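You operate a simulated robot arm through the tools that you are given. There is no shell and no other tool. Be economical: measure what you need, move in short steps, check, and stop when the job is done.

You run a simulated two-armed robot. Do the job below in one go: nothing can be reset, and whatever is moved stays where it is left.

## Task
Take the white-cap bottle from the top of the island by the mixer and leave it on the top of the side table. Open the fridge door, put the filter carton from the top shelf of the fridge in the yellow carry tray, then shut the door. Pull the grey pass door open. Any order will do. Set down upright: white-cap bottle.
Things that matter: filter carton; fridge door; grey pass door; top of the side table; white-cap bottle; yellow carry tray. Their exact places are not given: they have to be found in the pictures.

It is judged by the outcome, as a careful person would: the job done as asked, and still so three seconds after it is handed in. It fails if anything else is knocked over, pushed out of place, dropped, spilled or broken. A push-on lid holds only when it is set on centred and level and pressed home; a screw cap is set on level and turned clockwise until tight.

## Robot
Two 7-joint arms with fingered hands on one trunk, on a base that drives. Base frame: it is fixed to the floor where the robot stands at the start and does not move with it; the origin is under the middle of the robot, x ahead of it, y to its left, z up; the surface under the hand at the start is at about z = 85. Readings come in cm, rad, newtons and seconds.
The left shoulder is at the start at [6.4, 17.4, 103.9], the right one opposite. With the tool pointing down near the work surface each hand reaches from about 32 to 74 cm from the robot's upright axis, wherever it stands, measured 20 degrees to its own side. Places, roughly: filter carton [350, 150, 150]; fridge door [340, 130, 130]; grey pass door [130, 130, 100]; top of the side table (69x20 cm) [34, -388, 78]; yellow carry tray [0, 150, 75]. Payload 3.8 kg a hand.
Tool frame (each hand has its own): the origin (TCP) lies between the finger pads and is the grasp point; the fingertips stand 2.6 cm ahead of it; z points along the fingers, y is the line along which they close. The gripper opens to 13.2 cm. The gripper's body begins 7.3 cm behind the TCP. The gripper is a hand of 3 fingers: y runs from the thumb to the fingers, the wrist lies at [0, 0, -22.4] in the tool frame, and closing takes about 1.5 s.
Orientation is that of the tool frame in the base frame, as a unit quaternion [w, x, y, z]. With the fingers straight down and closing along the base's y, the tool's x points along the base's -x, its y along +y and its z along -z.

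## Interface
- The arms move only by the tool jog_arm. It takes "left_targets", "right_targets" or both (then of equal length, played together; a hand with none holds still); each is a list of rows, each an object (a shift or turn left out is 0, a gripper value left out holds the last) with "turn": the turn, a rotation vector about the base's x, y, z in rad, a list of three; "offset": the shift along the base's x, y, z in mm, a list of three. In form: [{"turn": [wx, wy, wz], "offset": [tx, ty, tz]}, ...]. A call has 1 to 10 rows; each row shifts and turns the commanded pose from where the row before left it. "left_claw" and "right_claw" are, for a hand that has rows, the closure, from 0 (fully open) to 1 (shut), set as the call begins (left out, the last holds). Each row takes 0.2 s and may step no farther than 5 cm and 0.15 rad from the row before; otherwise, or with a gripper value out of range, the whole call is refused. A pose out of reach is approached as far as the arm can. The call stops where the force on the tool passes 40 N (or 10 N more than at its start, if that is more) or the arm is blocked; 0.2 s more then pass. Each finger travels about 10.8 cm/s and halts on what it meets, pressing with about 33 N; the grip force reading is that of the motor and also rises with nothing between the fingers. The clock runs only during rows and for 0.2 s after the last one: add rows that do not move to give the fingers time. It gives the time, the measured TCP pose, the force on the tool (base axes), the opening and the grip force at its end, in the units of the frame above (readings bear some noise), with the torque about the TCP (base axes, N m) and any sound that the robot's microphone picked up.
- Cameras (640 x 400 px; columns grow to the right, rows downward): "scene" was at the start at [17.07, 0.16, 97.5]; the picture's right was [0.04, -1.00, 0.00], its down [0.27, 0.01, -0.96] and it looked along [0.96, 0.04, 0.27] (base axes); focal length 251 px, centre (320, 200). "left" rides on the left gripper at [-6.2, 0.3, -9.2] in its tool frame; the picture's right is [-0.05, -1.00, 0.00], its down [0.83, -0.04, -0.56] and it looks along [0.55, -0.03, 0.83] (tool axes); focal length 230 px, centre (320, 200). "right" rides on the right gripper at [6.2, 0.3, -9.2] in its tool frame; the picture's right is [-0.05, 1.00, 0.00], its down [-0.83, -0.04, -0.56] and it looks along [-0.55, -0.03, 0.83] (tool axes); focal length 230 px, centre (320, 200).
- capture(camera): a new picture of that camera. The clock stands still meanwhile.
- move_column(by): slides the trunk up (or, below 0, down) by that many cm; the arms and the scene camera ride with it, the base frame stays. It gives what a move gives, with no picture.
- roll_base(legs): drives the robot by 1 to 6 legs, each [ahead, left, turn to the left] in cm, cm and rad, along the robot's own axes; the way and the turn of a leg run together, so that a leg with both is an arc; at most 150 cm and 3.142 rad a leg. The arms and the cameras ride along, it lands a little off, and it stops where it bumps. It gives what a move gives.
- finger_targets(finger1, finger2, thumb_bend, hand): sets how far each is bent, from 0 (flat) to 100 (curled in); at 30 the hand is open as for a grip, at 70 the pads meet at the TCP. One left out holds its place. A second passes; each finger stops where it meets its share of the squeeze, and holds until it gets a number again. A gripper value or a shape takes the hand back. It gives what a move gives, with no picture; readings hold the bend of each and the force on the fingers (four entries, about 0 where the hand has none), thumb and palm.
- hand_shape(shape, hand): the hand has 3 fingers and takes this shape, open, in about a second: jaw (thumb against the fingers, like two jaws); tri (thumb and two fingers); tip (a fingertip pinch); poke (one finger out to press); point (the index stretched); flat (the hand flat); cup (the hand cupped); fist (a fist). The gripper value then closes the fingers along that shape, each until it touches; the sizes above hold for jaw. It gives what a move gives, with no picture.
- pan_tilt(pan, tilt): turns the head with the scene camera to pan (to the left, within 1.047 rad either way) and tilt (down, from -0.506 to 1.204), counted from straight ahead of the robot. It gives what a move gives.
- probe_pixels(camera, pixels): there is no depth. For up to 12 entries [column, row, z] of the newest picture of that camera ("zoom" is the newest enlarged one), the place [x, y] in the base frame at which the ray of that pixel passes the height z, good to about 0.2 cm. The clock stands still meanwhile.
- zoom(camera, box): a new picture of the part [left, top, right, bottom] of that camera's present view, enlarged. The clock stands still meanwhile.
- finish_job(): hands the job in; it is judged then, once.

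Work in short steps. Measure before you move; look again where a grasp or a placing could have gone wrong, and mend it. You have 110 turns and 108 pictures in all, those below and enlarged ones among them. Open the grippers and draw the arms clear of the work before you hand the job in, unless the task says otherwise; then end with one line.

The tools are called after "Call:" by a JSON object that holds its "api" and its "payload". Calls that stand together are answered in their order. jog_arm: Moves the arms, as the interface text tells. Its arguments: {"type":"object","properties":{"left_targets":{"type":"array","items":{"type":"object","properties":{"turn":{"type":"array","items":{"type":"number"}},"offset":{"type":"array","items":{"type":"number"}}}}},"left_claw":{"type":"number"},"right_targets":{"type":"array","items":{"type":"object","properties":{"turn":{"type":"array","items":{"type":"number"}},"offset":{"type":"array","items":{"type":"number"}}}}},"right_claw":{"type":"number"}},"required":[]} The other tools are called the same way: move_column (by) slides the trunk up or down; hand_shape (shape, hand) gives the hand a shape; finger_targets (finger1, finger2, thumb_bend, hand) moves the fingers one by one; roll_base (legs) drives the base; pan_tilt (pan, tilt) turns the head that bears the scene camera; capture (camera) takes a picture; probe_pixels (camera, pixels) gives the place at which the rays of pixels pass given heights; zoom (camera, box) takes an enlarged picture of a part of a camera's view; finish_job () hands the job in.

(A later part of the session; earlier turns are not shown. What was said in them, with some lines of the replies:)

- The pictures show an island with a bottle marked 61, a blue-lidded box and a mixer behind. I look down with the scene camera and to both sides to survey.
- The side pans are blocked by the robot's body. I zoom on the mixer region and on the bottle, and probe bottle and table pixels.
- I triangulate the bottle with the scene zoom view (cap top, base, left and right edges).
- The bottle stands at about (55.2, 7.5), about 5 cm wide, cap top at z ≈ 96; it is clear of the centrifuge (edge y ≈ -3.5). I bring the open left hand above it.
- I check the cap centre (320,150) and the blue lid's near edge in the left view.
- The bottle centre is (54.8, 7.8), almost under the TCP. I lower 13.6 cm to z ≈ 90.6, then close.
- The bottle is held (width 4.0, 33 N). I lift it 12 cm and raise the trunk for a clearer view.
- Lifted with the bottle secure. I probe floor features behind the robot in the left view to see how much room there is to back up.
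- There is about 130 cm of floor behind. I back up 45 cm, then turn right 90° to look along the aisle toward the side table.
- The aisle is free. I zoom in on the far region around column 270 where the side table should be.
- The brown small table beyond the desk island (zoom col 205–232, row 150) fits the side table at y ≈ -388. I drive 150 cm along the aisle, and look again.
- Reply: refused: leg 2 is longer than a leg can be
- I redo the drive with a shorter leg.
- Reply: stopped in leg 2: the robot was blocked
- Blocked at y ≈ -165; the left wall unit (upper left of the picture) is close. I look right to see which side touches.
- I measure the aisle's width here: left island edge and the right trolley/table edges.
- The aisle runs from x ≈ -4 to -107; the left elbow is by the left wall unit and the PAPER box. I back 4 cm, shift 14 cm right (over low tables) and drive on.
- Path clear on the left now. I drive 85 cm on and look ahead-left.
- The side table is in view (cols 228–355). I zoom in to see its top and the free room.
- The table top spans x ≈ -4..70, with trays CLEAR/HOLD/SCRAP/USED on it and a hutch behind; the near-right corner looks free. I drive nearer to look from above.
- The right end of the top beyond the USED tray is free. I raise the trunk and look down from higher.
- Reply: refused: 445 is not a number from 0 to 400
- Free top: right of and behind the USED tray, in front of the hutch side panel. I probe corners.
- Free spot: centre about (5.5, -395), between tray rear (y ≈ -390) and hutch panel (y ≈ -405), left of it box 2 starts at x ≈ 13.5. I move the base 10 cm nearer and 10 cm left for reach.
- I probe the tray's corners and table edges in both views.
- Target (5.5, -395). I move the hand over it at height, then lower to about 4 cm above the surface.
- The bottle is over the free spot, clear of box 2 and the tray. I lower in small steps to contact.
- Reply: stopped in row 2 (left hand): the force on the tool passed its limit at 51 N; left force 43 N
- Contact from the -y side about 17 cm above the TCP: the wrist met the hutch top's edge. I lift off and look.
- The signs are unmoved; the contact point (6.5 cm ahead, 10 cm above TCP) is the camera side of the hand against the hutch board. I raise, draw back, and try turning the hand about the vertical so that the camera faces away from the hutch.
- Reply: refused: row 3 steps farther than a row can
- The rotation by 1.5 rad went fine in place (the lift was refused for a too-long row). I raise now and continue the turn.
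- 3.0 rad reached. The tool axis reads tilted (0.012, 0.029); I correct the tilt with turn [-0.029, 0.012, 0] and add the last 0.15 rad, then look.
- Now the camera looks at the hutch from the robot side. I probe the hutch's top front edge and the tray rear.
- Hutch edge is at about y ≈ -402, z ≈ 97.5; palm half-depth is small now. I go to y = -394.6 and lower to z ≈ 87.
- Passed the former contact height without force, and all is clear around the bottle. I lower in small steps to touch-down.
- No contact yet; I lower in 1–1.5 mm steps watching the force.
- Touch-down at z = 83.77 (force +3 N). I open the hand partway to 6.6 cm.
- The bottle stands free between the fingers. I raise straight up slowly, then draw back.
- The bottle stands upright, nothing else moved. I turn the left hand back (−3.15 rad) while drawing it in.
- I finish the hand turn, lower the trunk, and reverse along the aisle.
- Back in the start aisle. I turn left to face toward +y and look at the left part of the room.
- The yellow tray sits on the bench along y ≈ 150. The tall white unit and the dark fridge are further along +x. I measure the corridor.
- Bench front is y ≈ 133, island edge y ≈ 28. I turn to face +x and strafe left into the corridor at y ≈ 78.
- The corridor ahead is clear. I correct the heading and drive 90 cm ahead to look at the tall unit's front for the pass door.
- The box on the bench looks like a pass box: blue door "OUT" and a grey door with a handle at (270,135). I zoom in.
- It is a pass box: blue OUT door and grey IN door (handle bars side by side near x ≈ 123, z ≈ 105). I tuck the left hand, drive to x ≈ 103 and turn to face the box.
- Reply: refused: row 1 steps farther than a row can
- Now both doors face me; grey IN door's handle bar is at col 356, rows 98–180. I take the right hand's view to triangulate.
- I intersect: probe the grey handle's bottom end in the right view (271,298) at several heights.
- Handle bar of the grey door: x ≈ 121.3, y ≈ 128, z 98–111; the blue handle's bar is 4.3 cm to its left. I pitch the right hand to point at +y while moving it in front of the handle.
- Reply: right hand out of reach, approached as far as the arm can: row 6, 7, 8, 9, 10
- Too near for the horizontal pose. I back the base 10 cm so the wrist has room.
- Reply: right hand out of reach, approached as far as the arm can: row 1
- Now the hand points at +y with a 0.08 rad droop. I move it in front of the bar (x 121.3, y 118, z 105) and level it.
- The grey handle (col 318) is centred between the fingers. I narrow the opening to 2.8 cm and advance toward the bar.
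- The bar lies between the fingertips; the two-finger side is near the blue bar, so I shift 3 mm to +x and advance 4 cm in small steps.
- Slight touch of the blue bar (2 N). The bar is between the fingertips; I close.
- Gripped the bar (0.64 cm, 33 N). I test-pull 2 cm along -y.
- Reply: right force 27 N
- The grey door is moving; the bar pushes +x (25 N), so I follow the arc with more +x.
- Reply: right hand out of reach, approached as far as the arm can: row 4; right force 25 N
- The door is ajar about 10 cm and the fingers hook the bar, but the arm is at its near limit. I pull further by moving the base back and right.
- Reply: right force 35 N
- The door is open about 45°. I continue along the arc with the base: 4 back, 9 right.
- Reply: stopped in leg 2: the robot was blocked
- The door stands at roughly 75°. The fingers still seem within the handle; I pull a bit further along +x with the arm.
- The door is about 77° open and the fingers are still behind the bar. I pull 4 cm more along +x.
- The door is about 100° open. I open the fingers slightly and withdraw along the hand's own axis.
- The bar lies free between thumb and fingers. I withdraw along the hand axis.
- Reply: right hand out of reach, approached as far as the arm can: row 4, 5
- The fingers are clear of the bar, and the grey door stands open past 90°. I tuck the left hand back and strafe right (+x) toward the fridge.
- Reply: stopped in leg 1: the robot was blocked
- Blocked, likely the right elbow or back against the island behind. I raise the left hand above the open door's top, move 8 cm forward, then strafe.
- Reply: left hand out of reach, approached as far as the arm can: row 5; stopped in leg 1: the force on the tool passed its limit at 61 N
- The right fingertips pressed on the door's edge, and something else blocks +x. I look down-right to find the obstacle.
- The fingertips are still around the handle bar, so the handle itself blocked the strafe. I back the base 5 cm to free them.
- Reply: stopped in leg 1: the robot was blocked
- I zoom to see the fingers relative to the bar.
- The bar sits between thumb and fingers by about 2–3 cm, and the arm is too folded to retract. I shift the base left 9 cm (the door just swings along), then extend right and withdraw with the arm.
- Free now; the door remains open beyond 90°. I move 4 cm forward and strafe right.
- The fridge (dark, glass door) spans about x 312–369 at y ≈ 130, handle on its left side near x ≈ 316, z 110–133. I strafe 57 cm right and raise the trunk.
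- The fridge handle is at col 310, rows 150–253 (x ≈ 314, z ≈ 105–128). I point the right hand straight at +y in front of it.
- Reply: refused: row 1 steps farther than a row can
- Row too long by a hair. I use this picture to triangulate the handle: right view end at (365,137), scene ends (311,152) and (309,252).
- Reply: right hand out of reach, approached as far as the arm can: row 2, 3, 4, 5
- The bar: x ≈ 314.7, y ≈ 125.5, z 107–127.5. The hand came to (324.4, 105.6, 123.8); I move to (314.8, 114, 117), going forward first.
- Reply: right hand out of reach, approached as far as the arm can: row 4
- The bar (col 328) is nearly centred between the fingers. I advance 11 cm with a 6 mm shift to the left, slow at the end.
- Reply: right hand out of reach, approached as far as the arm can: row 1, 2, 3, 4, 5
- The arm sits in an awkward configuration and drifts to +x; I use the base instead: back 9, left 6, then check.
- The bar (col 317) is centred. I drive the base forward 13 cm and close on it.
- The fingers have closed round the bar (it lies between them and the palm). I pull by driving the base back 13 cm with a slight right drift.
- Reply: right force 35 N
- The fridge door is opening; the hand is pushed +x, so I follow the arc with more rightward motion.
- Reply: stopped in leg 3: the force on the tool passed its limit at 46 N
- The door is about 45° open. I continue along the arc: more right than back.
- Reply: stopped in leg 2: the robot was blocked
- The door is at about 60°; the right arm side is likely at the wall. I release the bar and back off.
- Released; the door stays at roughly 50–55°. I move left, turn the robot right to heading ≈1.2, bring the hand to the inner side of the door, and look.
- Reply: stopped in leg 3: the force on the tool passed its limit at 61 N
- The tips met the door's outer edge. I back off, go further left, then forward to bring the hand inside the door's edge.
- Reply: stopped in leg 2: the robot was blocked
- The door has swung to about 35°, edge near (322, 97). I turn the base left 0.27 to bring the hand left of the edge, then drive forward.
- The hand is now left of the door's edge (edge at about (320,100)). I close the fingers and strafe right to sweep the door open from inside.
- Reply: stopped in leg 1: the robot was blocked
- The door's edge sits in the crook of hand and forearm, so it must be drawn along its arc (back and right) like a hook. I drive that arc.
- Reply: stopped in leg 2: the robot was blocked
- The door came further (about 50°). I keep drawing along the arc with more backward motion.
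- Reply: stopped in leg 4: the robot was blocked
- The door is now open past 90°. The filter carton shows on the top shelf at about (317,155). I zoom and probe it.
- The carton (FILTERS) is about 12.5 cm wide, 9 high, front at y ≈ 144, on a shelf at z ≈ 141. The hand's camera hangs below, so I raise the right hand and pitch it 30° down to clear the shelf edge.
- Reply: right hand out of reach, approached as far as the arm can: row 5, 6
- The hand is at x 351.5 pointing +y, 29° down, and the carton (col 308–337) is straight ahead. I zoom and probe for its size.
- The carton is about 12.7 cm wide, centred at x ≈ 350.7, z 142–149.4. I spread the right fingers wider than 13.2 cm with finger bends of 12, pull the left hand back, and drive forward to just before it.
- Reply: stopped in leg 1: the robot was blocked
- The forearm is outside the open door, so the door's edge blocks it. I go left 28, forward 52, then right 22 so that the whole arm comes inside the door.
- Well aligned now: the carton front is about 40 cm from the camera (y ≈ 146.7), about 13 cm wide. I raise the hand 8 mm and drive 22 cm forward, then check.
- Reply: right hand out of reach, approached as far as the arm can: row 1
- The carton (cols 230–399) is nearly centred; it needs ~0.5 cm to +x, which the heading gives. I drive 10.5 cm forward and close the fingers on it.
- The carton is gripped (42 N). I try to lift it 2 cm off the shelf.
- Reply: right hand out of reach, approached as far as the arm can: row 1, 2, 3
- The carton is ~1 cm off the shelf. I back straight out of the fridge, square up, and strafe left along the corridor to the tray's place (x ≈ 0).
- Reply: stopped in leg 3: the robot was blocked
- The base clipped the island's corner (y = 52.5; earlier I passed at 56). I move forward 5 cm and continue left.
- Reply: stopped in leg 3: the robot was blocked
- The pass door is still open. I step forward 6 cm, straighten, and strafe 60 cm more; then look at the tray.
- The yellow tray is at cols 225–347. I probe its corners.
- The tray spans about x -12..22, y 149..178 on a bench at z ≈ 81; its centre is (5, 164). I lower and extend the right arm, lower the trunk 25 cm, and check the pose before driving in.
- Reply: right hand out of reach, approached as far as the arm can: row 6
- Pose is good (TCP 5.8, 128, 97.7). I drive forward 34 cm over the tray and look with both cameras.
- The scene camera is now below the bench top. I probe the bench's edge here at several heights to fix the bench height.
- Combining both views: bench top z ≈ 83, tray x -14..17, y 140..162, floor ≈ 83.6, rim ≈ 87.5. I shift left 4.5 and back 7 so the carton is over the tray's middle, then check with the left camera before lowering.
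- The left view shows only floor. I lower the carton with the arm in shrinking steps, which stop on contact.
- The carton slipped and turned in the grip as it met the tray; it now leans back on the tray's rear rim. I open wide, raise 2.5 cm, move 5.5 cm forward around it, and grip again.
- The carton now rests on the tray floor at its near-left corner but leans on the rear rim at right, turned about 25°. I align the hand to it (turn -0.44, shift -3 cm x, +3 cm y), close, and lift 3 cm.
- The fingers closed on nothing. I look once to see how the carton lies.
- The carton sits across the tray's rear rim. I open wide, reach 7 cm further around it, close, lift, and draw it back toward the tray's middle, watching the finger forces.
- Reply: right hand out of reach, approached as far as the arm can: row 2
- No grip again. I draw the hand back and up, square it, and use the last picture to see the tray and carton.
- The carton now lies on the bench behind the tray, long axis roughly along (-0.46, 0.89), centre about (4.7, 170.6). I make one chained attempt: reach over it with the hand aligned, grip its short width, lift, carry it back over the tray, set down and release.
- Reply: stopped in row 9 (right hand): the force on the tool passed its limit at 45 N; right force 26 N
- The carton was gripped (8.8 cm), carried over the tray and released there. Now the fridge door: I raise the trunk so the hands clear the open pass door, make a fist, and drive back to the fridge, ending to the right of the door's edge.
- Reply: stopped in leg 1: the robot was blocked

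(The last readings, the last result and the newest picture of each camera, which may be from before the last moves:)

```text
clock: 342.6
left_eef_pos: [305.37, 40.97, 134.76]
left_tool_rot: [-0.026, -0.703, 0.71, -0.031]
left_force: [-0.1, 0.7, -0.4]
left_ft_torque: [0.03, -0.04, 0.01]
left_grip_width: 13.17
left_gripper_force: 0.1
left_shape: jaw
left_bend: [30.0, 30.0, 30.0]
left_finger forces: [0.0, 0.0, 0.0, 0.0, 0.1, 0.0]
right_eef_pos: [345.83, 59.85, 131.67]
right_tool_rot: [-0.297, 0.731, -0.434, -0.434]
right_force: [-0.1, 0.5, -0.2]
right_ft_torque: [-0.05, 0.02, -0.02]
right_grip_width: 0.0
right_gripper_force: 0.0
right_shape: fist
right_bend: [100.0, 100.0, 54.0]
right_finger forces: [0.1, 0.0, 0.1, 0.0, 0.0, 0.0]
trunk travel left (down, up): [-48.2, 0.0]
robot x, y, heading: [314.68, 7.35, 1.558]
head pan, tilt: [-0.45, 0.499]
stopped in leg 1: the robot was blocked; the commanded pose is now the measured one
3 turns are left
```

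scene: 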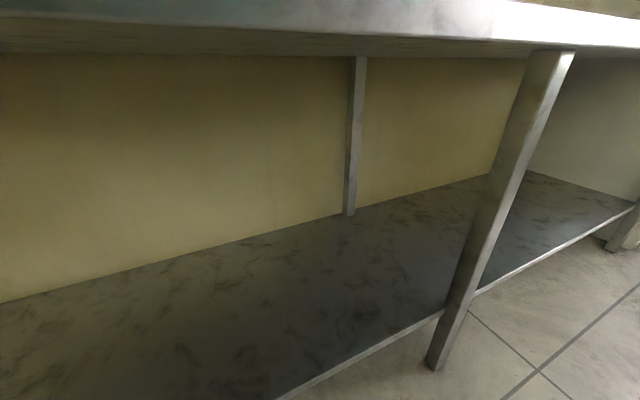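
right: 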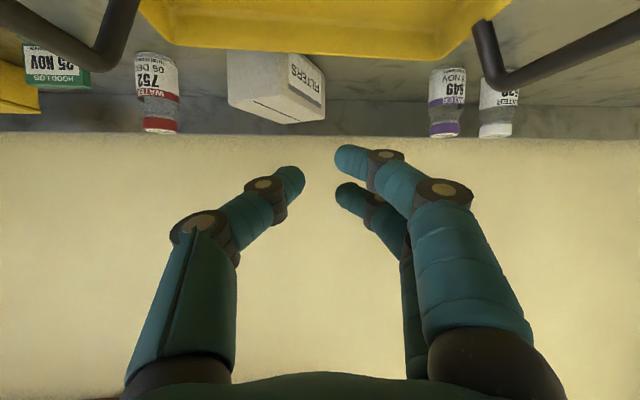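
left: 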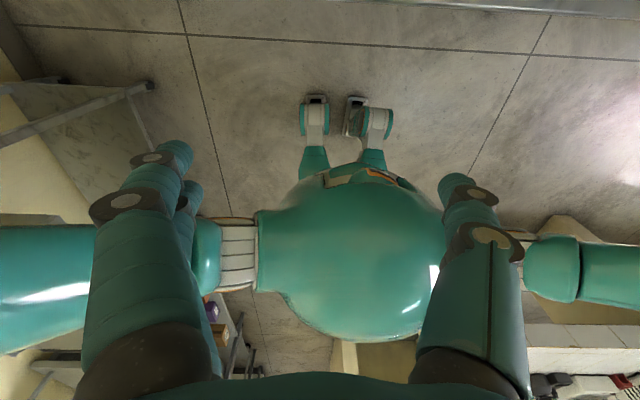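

The base can't go further right than x ≈ 314 (wall side). The door seemed to have swung back to about 50°, so I push it from the front: forward at x ≈ 346, then shift left for more leverage and forward again until it seats.

Call:
{"api": "roll_base", "payload": {"legs": [[56, 0, 0]]}}

Call:
{"api": "roll_base", "payload": {"legs": [[-5, 0, 0], [0, 21, 0]]}}

Call:
{"api": "roll_base", "payload": {"legs": [[26, 0, 0]]}}

```text
clock: 343.6
left_eef_pos: [304.69, 43.64, 134.69]
left_tool_rot: [-0.027, -0.702, 0.711, -0.032]
left_force: [-0.7, 1.0, 0.5]
left_ft_torque: [-0.02, 0.0, 0.02]
left_grip_width: 13.22
left_gripper_force: 0.0
left_shape: jaw
left_bend: [30.0, 30.0, 30.0]
left_finger forces: [0.0, 0.0, 0.1, 0.0, 0.0, 0.0]
right_eef_pos: [345.21, 62.3, 131.58]
right_tool_rot: [-0.298, 0.731, -0.437, -0.432]
right_force: [0.1, 0.4, 0.2]
right_ft_torque: [-0.01, 0.0, 0.0]
right_grip_width: 0.0
right_gripper_force: 0.0
right_shape: fist
right_bend: [100.0, 100.0, 54.0]
right_finger forces: [0.0, 0.1, 0.1, 0.1, 0.1, 0.0]
trunk travel left (down, up): [-48.2, 0.0]
robot x, y, heading: [314.3, 10.3, 1.552]
head pan, tilt: [-0.45, 0.499]
stopped in leg 1: the robot was blocked; the commanded pose is now the measured one
```

```text
clock: 346.6
left_eef_pos: [283.81, 38.86, 134.83]
left_tool_rot: [-0.025, -0.701, 0.712, -0.031]
left_force: [0.7, -0.6, 0.5]
left_ft_torque: [0.02, 0.0, 0.01]
left_grip_width: 13.18
left_gripper_force: 0.0
left_shape: jaw
left_bend: [30.0, 30.0, 30.0]
left_finger forces: [0.1, 0.0, 0.0, 0.1, 0.1, 0.0]
right_eef_pos: [324.47, 57.62, 131.65]
right_tool_rot: [-0.297, 0.731, -0.436, -0.432]
right_force: [0.2, -0.1, -0.1]
right_ft_torque: [-0.01, -0.03, 0.02]
right_grip_width: 0.0
right_gripper_force: 0.1
right_shape: fist
right_bend: [100.0, 100.0, 54.0]
right_finger forces: [0.0, 0.0, 0.1, 0.0, 0.1, 0.0]
trunk travel left (down, up): [-48.2, 0.0]
robot x, y, heading: [293.29, 5.78, 1.554]
head pan, tilt: [-0.45, 0.499]
```

```text
clock: 348.5
left_eef_pos: [284.38, 64.86, 134.84]
left_tool_rot: [-0.026, -0.701, 0.712, -0.031]
left_force: [-0.8, -0.1, -0.2]
left_ft_torque: [0.02, 0.01, -0.03]
left_grip_width: 13.21
left_gripper_force: 0.1
left_shape: jaw
left_bend: [30.0, 30.0, 30.0]
left_finger forces: [0.0, 0.0, 0.0, 0.0, 0.1, 0.0]
right_eef_pos: [324.95, 83.47, 131.76]
right_tool_rot: [-0.299, 0.73, -0.436, -0.433]
right_force: [0.6, -0.6, 0.8]
right_ft_torque: [0.02, 0.05, 0.0]
right_grip_width: 0.0
right_gripper_force: 0.0
right_shape: fist
right_bend: [100.0, 100.0, 54.0]
right_finger forces: [0.0, 0.0, 0.1, 0.0, 0.0, 0.0]
trunk travel left (down, up): [-48.2, 0.0]
robot x, y, heading: [293.9, 31.55, 1.552]
head pan, tilt: [-0.45, 0.499]
2 turns are left
```

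No contact at x ≈ 325. As the last chance I reach with the arm to the right of the door's edge, sweep left to swing the door in, then push forward, press, and retreat.

Call:
{"api": "roll_base", "payload": {"legs": [[-26, 0, 0], [0, -10, 0]]}}

Call:
{"api": "jog_arm", "payload": {"right_targets": [{"offset": [40, 0, 0], "turn": [0, 0, -0.11]}, {"offset": [40, 0, 0], "turn": [0, 0, -0.11]}, {"offset": [40, 0, 0], "turn": [0, 0, -0.11]}, {"offset": [40, 0, 0], "turn": [0, 0, -0.11]}, {"offset": [40, 0, 0], "turn": [0, 0, -0.11]}, {"offset": [40, 0, 0], "turn": [0, 0, -0.11]}, {"offset": [40, 0, 0], "turn": [0, 0, -0.11]}, {"offset": [40, 0, 0], "turn": [0, 0, -0.11]}, {"offset": [40, 0, 0], "turn": [0, 0, -0.11]}, {"offset": [40, 0, 0], "turn": [0, 0, -0.11]}]}}

Call:
{"api": "jog_arm", "payload": {"right_targets": [{"offset": [0, 44, 0]}, {"offset": [0, 44, 0]}, {"offset": [0, 44, 0]}, {"offset": [0, 44, 0]}, {"offset": [0, 44, 0]}, {}]}}

Call:
{"api": "jog_arm", "payload": {"right_targets": [{"offset": [-36, 0, 0], "turn": [0, 0, 0.08]}, {"offset": [-36, 0, 0], "turn": [0, 0, 0.08]}, {"offset": [-36, 0, 0], "turn": [0, 0, 0.08]}, {"offset": [-36, 0, 0], "turn": [0, 0, 0.08]}, {"offset": [-36, 0, 0], "turn": [0, 0, 0.08]}, {"offset": [-36, 0, 0], "turn": [0, 0, 0.08]}, {"offset": [-36, 0, 0], "turn": [0, 0, 0.08]}, {"offset": [-36, 0, 0], "turn": [0, 0, 0.08]}, {"offset": [-36, 0, 0], "turn": [0, 0, 0.08]}, {}]}}

Call:
{"api": "roll_base", "payload": {"legs": [[50, 0, 0]]}}

Call:
{"api": "roll_base", "payload": {"legs": [[-6, 0, 0], [0, 12, 0]]}}

Call:
{"api": "roll_base", "payload": {"legs": [[12, 0, 0]]}}

Call:
{"api": "roll_base", "payload": {"legs": [[-35, 0, 0]]}}

```text
clock: 351.5
left_eef_pos: [293.68, 38.4, 134.74]
left_tool_rot: [-0.026, -0.701, 0.712, -0.031]
left_force: [0.1, 0.1, -0.4]
left_ft_torque: [0.0, -0.01, 0.01]
left_grip_width: 13.23
left_gripper_force: 0.1
left_shape: jaw
left_bend: [30.0, 30.0, 30.0]
left_finger forces: [0.0, 0.1, 0.1, 0.0, 0.1, 0.0]
right_eef_pos: [334.29, 57.12, 131.66]
right_tool_rot: [-0.298, 0.731, -0.436, -0.432]
right_force: [0.4, 0.3, 0.2]
right_ft_torque: [0.0, -0.04, 0.0]
right_grip_width: 0.0
right_gripper_force: 0.1
right_shape: fist
right_bend: [100.0, 100.0, 54.0]
right_finger forces: [0.0, 0.1, 0.2, 0.0, 0.1, 0.1]
trunk travel left (down, up): [-48.2, 0.0]
robot x, y, heading: [302.71, 5.07, 1.549]
head pan, tilt: [-0.45, 0.499]
```

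```text
clock: 353.7
left_eef_pos: [293.69, 38.52, 134.8]
left_tool_rot: [-0.027, -0.701, 0.712, -0.031]
left_force: [0.3, 0.0, -0.2]
left_ft_torque: [0.0, -0.02, 0.0]
left_grip_width: 13.18
left_gripper_force: 0.0
left_shape: jaw
left_bend: [30.0, 30.0, 30.0]
left_finger forces: [0.0, 0.1, 0.0, 0.0, 0.1, 0.1]
right_eef_pos: [374.4, 57.32, 131.54]
right_tool_rot: [0.48, -0.395, 0.754, 0.213]
right_force: [-0.3, 0.2, 0.3]
right_ft_torque: [0.04, 0.03, 0.02]
right_grip_width: 0.0
right_gripper_force: 0.0
right_shape: fist
right_bend: [100.0, 100.0, 54.0]
right_finger forces: [0.0, 0.0, 0.0, 0.0, 0.1, 0.0]
trunk travel left (down, up): [-48.2, 0.0]
robot x, y, heading: [303.11, 5.46, 1.55]
head pan, tilt: [-0.45, 0.499]
```

```text
clock: 355.1
left_eef_pos: [293.79, 38.15, 134.96]
left_tool_rot: [-0.025, -0.701, 0.712, -0.03]
left_force: [0.5, -0.8, -0.6]
left_ft_torque: [0.0, 0.0, -0.02]
left_grip_width: 13.21
left_gripper_force: 0.0
left_shape: jaw
left_bend: [30.0, 30.0, 30.0]
left_finger forces: [0.1, 0.0, 0.0, 0.0, 0.0, 0.0]
right_eef_pos: [372.16, 66.92, 129.69]
right_tool_rot: [0.481, -0.395, 0.753, 0.215]
right_force: [-0.3, -0.1, 0.8]
right_ft_torque: [-0.02, -0.02, 0.01]
right_grip_width: 0.0
right_gripper_force: 0.0
right_shape: fist
right_bend: [100.0, 100.0, 54.0]
right_finger forces: [0.0, 0.0, 0.0, 0.0, 0.0, 0.0]
right hand out of reach, approached as far as the arm can: row 2, 3, 4, 5
trunk travel left (down, up): [-48.2, 0.0]
robot x, y, heading: [303.33, 5.37, 1.553]
head pan, tilt: [-0.45, 0.499]
```

```text
clock: 357.3
left_eef_pos: [293.66, 38.34, 134.89]
left_tool_rot: [-0.026, -0.701, 0.712, -0.031]
left_force: [-0.1, 0.6, -0.5]
left_ft_torque: [0.02, -0.03, 0.0]
left_grip_width: 13.21
left_gripper_force: 0.0
left_shape: jaw
left_bend: [30.0, 30.0, 30.0]
left_finger forces: [0.0, 0.0, 0.0, 0.0, 0.0, 0.0]
right_eef_pos: [339.67, 67.11, 129.85]
right_tool_rot: [-0.375, 0.635, -0.567, -0.368]
right_force: [0.1, 0.6, 0.1]
right_ft_torque: [0.0, 0.02, -0.01]
right_grip_width: 0.01
right_gripper_force: 0.0
right_shape: fist
right_bend: [100.0, 100.0, 54.0]
right_finger forces: [0.0, 0.1, 0.0, 0.0, 0.1, 0.1]
trunk travel left (down, up): [-48.2, 0.0]
robot x, y, heading: [303.29, 4.8, 1.55]
head pan, tilt: [-0.45, 0.499]
```

```text
clock: 360.3
left_eef_pos: [294.28, 89.5, 134.88]
left_tool_rot: [-0.025, -0.703, 0.71, -0.031]
left_force: [-0.7, -0.3, -0.7]
left_ft_torque: [0.01, 0.03, 0.04]
left_grip_width: 13.19
left_gripper_force: 0.1
left_shape: jaw
left_bend: [30.0, 30.0, 30.0]
left_finger forces: [0.0, 0.0, 0.1, 0.1, 0.1, 0.1]
right_eef_pos: [340.19, 118.21, 129.83]
right_tool_rot: [-0.375, 0.636, -0.565, -0.37]
right_force: [-0.4, 0.9, -0.5]
right_ft_torque: [-0.02, -0.02, -0.01]
right_grip_width: 0.0
right_gripper_force: 0.2
right_shape: fist
right_bend: [100.0, 100.0, 54.0]
right_finger forces: [0.1, 0.1, 0.0, 0.0, 0.0, 0.0]
trunk travel left (down, up): [-48.2, 0.0]
robot x, y, heading: [303.71, 56.23, 1.556]
head pan, tilt: [-0.45, 0.499]
```

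```text
clock: 362.6
left_eef_pos: [282.14, 83.52, 134.95]
left_tool_rot: [-0.025, -0.703, 0.71, -0.031]
left_force: [-0.6, 0.0, 0.1]
left_ft_torque: [0.02, -0.02, -0.04]
left_grip_width: 13.18
left_gripper_force: 0.2
left_shape: jaw
left_bend: [30.0, 30.0, 30.0]
left_finger forces: [0.1, 0.1, 0.0, 0.1, 0.0, 0.0]
right_eef_pos: [328.06, 112.53, 129.76]
right_tool_rot: [-0.374, 0.637, -0.564, -0.37]
right_force: [0.4, 0.1, 0.0]
right_ft_torque: [-0.03, 0.01, 0.02]
right_grip_width: 0.0
right_gripper_force: 0.0
right_shape: fist
right_bend: [100.0, 100.0, 54.0]
right_finger forces: [0.1, 0.0, 0.0, 0.0, 0.0, 0.0]
trunk travel left (down, up): [-48.2, 0.0]
robot x, y, heading: [291.56, 50.36, 1.559]
head pan, tilt: [-0.45, 0.499]
```

```text
clock: 363.8
left_eef_pos: [282.09, 95.47, 135.02]
left_tool_rot: [-0.025, -0.704, 0.709, -0.031]
left_force: [1.2, 0.3, 0.4]
left_ft_torque: [-0.03, 0.05, 0.01]
left_grip_width: 13.19
left_gripper_force: 0.1
left_shape: jaw
left_bend: [30.0, 30.0, 30.0]
left_finger forces: [0.1, 0.0, 0.0, 0.0, 0.0, 0.0]
right_eef_pos: [328.05, 124.46, 129.88]
right_tool_rot: [-0.374, 0.636, -0.563, -0.371]
right_force: [0.1, 0.1, -0.5]
right_ft_torque: [0.01, 0.03, 0.0]
right_grip_width: 0.0
right_gripper_force: 0.0
right_shape: fist
right_bend: [100.0, 100.0, 54.0]
right_finger forces: [0.0, 0.1, 0.0, 0.0, 0.0, 0.0]
trunk travel left (down, up): [-48.2, 0.0]
robot x, y, heading: [291.97, 62.91, 1.561]
head pan, tilt: [-0.45, 0.499]
```

```text
clock: 366.1
left_eef_pos: [281.95, 60.78, 134.75]
left_tool_rot: [-0.025, -0.702, 0.711, -0.032]
left_force: [0.1, 0.7, 0.3]
left_ft_torque: [0.04, -0.02, 0.0]
left_grip_width: 13.22
left_gripper_force: 0.1
left_shape: jaw
left_bend: [30.0, 30.0, 30.0]
left_finger forces: [0.0, 0.0, 0.0, 0.0, 0.1, 0.1]
right_eef_pos: [328.0, 89.37, 129.75]
right_tool_rot: [-0.374, 0.636, -0.566, -0.369]
right_force: [-1.1, 0.0, 0.4]
right_ft_torque: [-0.01, -0.01, 0.01]
right_grip_width: 0.0
right_gripper_force: 0.0
right_shape: fist
right_bend: [100.0, 100.0, 54.0]
right_finger forces: [0.1, 0.0, 0.0, 0.1, 0.0, 0.0]
trunk travel left (down, up): [-48.2, 0.0]
robot x, y, heading: [291.2, 27.07, 1.551]
head pan, tilt: [-0.45, 0.499]
1 turns are left
```

The fist met nothing up to y ≈ 124, so the door is likely still near 90°. In this last turn I reach outside its edge, go forward, sweep it left, push it shut, retreat, open the hand, and hand the job in.

Call:
{"api": "roll_base", "payload": {"legs": [[-22, 0, 0], [0, -12, 0]]}}

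Call:
{"api": "jog_arm", "payload": {"right_targets": [{"offset": [42, -10, 0], "turn": [0, 0, -0.08]}, {"offset": [42, -10, 0], "turn": [0, 0, -0.08]}, {"offset": [42, -10, 0], "turn": [0, 0, -0.08]}, {"offset": [42, -10, 0], "turn": [0, 0, -0.08]}, {"offset": [42, -10, 0], "turn": [0, 0, -0.08]}, {"offset": [42, -10, 0], "turn": [0, 0, -0.08]}, {"offset": [42, -10, 0], "turn": [0, 0, -0.08]}, {"offset": [42, -10, 0], "turn": [0, 0, -0.08]}, {"offset": [42, -10, 0], "turn": [0, 0, -0.08]}, {}]}}

Call:
{"api": "roll_base", "payload": {"legs": [[22, 0, 0]]}}

Call:
{"api": "jog_arm", "payload": {"right_targets": [{"offset": [-40, 0, 0], "turn": [0, 0, 0.07]}, {"offset": [-40, 0, 0], "turn": [0, 0, 0.07]}, {"offset": [-40, 0, 0], "turn": [0, 0, 0.07]}, {"offset": [-40, 0, 0], "turn": [0, 0, 0.07]}, {"offset": [-40, 0, 0], "turn": [0, 0, 0.07]}, {"offset": [-40, 0, 0], "turn": [0, 0, 0.07]}, {"offset": [-40, 0, 0], "turn": [0, 0, 0.07]}, {"offset": [-40, 0, 0], "turn": [0, 0, 0.07]}, {"offset": [-40, 0, 0], "turn": [0, 0, 0.07]}, {}]}}

Call:
{"api": "roll_base", "payload": {"legs": [[48, 0, 0]]}}

Call:
{"api": "roll_base", "payload": {"legs": [[-6, 0, 0], [0, 12, 0]]}}

Call:
{"api": "roll_base", "payload": {"legs": [[16, 0, 0]]}}

Call:
{"api": "roll_base", "payload": {"legs": [[-40, 0, 0]]}}

Call:
{"api": "hand_shape", "payload": {"hand": "right", "shape": "jaw"}}

Call:
{"api": "finish_job", "payload": {}}

```text
clock: 369.1
left_eef_pos: [293.67, 38.83, 134.87]
left_tool_rot: [-0.026, -0.701, 0.712, -0.032]
left_force: [0.9, -0.2, -0.4]
left_ft_torque: [-0.02, -0.01, -0.01]
left_grip_width: 13.23
left_gripper_force: 0.0
left_shape: jaw
left_bend: [30.0, 30.0, 30.0]
left_finger forces: [0.0, 0.0, 0.0, 0.0, 0.0, 0.1]
right_eef_pos: [339.74, 67.56, 129.7]
right_tool_rot: [-0.375, 0.635, -0.566, -0.368]
right_force: [0.0, 1.0, 0.4]
right_ft_torque: [0.0, -0.02, 0.03]
right_grip_width: 0.0
right_gripper_force: 0.1
right_shape: fist
right_bend: [100.0, 100.0, 54.0]
right_finger forces: [0.0, 0.0, 0.1, 0.1, 0.1, 0.0]
trunk travel left (down, up): [-48.2, 0.0]
robot x, y, heading: [303.27, 5.82, 1.552]
head pan, tilt: [-0.45, 0.499]
```

```text
clock: 371.3
left_eef_pos: [293.68, 38.87, 134.82]
left_tool_rot: [-0.026, -0.701, 0.712, -0.031]
left_force: [-0.6, -0.1, -0.3]
left_ft_torque: [0.01, -0.01, -0.03]
left_grip_width: 13.22
left_gripper_force: 0.0
left_shape: jaw
left_bend: [30.0, 30.0, 30.0]
left_finger forces: [0.1, 0.0, 0.0, 0.0, 0.0, 0.1]
right_eef_pos: [377.59, 58.32, 129.87]
right_tool_rot: [0.481, -0.394, 0.754, 0.212]
right_force: [-0.1, 1.0, -0.5]
right_ft_torque: [-0.01, -0.03, -0.02]
right_grip_width: 0.0
right_gripper_force: 0.2
right_shape: fist
right_bend: [100.0, 100.0, 54.0]
right_finger forces: [0.0, 0.0, 0.1, 0.0, 0.0, 0.0]
trunk travel left (down, up): [-48.2, 0.0]
robot x, y, heading: [303.19, 5.65, 1.553]
head pan, tilt: [-0.45, 0.499]
```

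```text
clock: 373.0
left_eef_pos: [294.2, 60.94, 134.94]
left_tool_rot: [-0.024, -0.7, 0.713, -0.031]
left_force: [-0.3, -0.4, 0.2]
left_ft_torque: [0.01, -0.02, 0.03]
left_grip_width: 13.21
left_gripper_force: 0.1
left_shape: jaw
left_bend: [30.0, 30.0, 30.0]
left_finger forces: [0.0, 0.1, 0.0, 0.0, 0.0, 0.1]
right_eef_pos: [378.03, 80.33, 130.01]
right_tool_rot: [0.481, -0.394, 0.753, 0.213]
right_force: [-0.2, 0.5, -0.1]
right_ft_torque: [0.0, 0.0, -0.01]
right_grip_width: 0.01
right_gripper_force: 0.0
right_shape: fist
right_bend: [100.0, 100.0, 54.0]
right_finger forces: [0.1, 0.0, 0.1, 0.0, 0.0, 0.1]
trunk travel left (down, up): [-48.2, 0.0]
robot x, y, heading: [303.48, 27.91, 1.548]
head pan, tilt: [-0.45, 0.499]
```

```text
clock: 375.2
left_eef_pos: [294.13, 61.02, 134.9]
left_tool_rot: [-0.026, -0.7, 0.713, -0.032]
left_force: [-0.3, 0.2, 0.5]
left_ft_torque: [0.0, -0.01, 0.01]
left_grip_width: 13.22
left_gripper_force: 0.0
left_shape: jaw
left_bend: [30.0, 30.0, 30.0]
left_finger forces: [0.0, 0.0, 0.0, 0.0, 0.1, 0.0]
right_eef_pos: [342.38, 80.25, 129.87]
right_tool_rot: [-0.391, 0.608, -0.595, -0.351]
right_force: [-0.5, -0.1, -0.4]
right_ft_torque: [-0.02, 0.02, 0.0]
right_grip_width: 0.0
right_gripper_force: 0.1
right_shape: fist
right_bend: [100.0, 100.0, 54.0]
right_finger forces: [0.0, 0.0, 0.1, 0.1, 0.1, 0.0]
trunk travel left (down, up): [-48.2, 0.0]
robot x, y, heading: [303.83, 27.96, 1.549]
head pan, tilt: [-0.45, 0.499]
```

```text
clock: 378.2
left_eef_pos: [295.38, 108.32, 135.04]
left_tool_rot: [-0.024, -0.699, 0.715, -0.029]
left_force: [1.1, -0.7, 0.2]
left_ft_torque: [-0.01, 0.02, 0.01]
left_grip_width: 13.19
left_gripper_force: 0.1
left_shape: jaw
left_bend: [30.0, 30.0, 30.0]
left_finger forces: [0.1, 0.1, 0.1, 0.0, 0.0, 0.0]
right_eef_pos: [343.92, 127.1, 129.63]
right_tool_rot: [-0.39, 0.607, -0.601, -0.345]
right_force: [5.1, -21.5, 4.3]
right_ft_torque: [0.07, 0.03, 0.13]
right_grip_width: 0.01
right_gripper_force: 0.1
right_shape: fist
right_bend: [100.0, 100.0, 84.0]
right_finger forces: [0.0, 0.0, 0.1, 0.0, 22.2, 0.0]
trunk travel left (down, up): [-48.2, 0.0]
robot x, y, heading: [304.77, 75.67, 1.545]
head pan, tilt: [-0.45, 0.499]
stopped in leg 1: the force on the tool passed its limit at 50 N (the readings are from after the stop); the commanded pose is now the measured one
```

```text
clock: 380.4
left_eef_pos: [283.36, 103.03, 134.98]
left_tool_rot: [-0.025, -0.699, 0.714, -0.031]
left_force: [0.0, -0.1, 0.1]
left_ft_torque: [0.02, 0.01, -0.02]
left_grip_width: 13.21
left_gripper_force: 0.1
left_shape: jaw
left_bend: [30.0, 30.0, 30.0]
left_finger forces: [0.0, 0.0, 0.1, 0.0, 0.0, 0.0]
right_eef_pos: [331.75, 121.94, 129.17]
right_tool_rot: [-0.388, 0.609, -0.6, -0.345]
right_force: [-0.1, 1.1, 0.6]
right_ft_torque: [0.01, 0.01, 0.0]
right_grip_width: 0.01
right_gripper_force: 0.0
right_shape: fist
right_bend: [100.0, 100.0, 54.0]
right_finger forces: [0.0, 0.0, 0.1, 0.1, 0.0, 0.0]
trunk travel left (down, up): [-48.2, 0.0]
robot x, y, heading: [292.36, 69.61, 1.549]
head pan, tilt: [-0.45, 0.499]
```

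```text
clock: 381.5
left_eef_pos: [283.58, 108.95, 134.83]
left_tool_rot: [-0.026, -0.699, 0.714, -0.031]
left_force: [0.0, -0.1, 0.0]
left_ft_torque: [0.07, 0.01, 0.02]
left_grip_width: 13.21
left_gripper_force: 0.1
left_shape: jaw
left_bend: [30.0, 30.0, 30.0]
left_finger forces: [0.0, 0.1, 0.0, 0.1, 0.0, 0.1]
right_eef_pos: [332.4, 127.31, 129.1]
right_tool_rot: [0.387, -0.606, 0.609, 0.335]
right_force: [-1.1, -25.5, 6.7]
right_ft_torque: [0.09, -0.03, 0.09]
right_grip_width: 0.03
right_gripper_force: 0.0
right_shape: fist
right_bend: [100.0, 100.0, 86.0]
right_finger forces: [0.0, 0.0, 0.0, 0.0, 25.6, 0.0]
trunk travel left (down, up): [-48.2, 0.0]
robot x, y, heading: [292.76, 75.99, 1.542]
head pan, tilt: [-0.45, 0.499]
stopped in leg 1: the force on the tool passed its limit at 140 N (the readings are from after the stop); the commanded pose is now the measured one
```

```text
clock: 384.0
left_eef_pos: [282.52, 69.47, 134.78]
left_tool_rot: [-0.027, -0.698, 0.715, -0.033]
left_force: [0.1, 0.4, 0.1]
left_ft_torque: [-0.02, 0.0, 0.04]
left_grip_width: 13.18
left_gripper_force: 0.0
left_shape: jaw
left_bend: [30.0, 30.0, 30.0]
left_finger forces: [0.1, 0.0, 0.0, 0.0, 0.0, 0.0]
right_eef_pos: [331.5, 87.71, 128.75]
right_tool_rot: [0.386, -0.606, 0.611, 0.331]
right_force: [0.3, 0.4, 0.7]
right_ft_torque: [0.0, -0.02, 0.03]
right_grip_width: 0.01
right_gripper_force: 0.1
right_shape: fist
right_bend: [100.0, 100.0, 54.0]
right_finger forces: [0.1, 0.0, 0.1, 0.1, 0.1, 0.1]
trunk travel left (down, up): [-48.2, 0.0]
robot x, y, heading: [291.62, 35.79, 1.542]
head pan, tilt: [-0.45, 0.499]
```

```text
clock: 384.9
left_eef_pos: [282.58, 69.37, 134.73]
left_tool_rot: [-0.027, -0.699, 0.714, -0.033]
left_force: [0.2, 0.4, 0.6]
left_ft_torque: [-0.01, 0.01, 0.02]
left_grip_width: 13.21
left_gripper_force: 0.1
left_shape: jaw
left_bend: [30.0, 30.0, 30.0]
left_finger forces: [0.0, 0.0, 0.0, 0.0, 0.1, 0.1]
right_eef_pos: [331.53, 87.59, 128.67]
right_tool_rot: [0.385, -0.607, 0.611, 0.332]
right_force: [-0.7, 0.5, 0.2]
right_ft_torque: [0.01, 0.02, 0.0]
right_grip_width: 5.78
right_gripper_force: 0.0
right_shape: jaw
right_bend: [85.0, 85.0, 30.0]
right_finger forces: [0.0, 0.0, 0.0, 0.1, 0.0, 0.1]
trunk travel left (down, up): [-48.2, 0.0]
robot x, y, heading: [291.71, 35.8, 1.544]
head pan, tilt: [-0.45, 0.499]
```

```text
The job is handed in.
```

The job is handed in: the bottle and the grey pass door were seen done, but the carton in the tray and the fridge door being shut were not confirmed, as no pictures were left. The bottle stands upright on the side table and the pass door was seen standing open. The carton slipped out of the tray onto the bench once; I gripped it again, carried it over the tray and let it go there. The fridge door is probably shut, since the last two pushes stopped against a firm surface at about its closed position.
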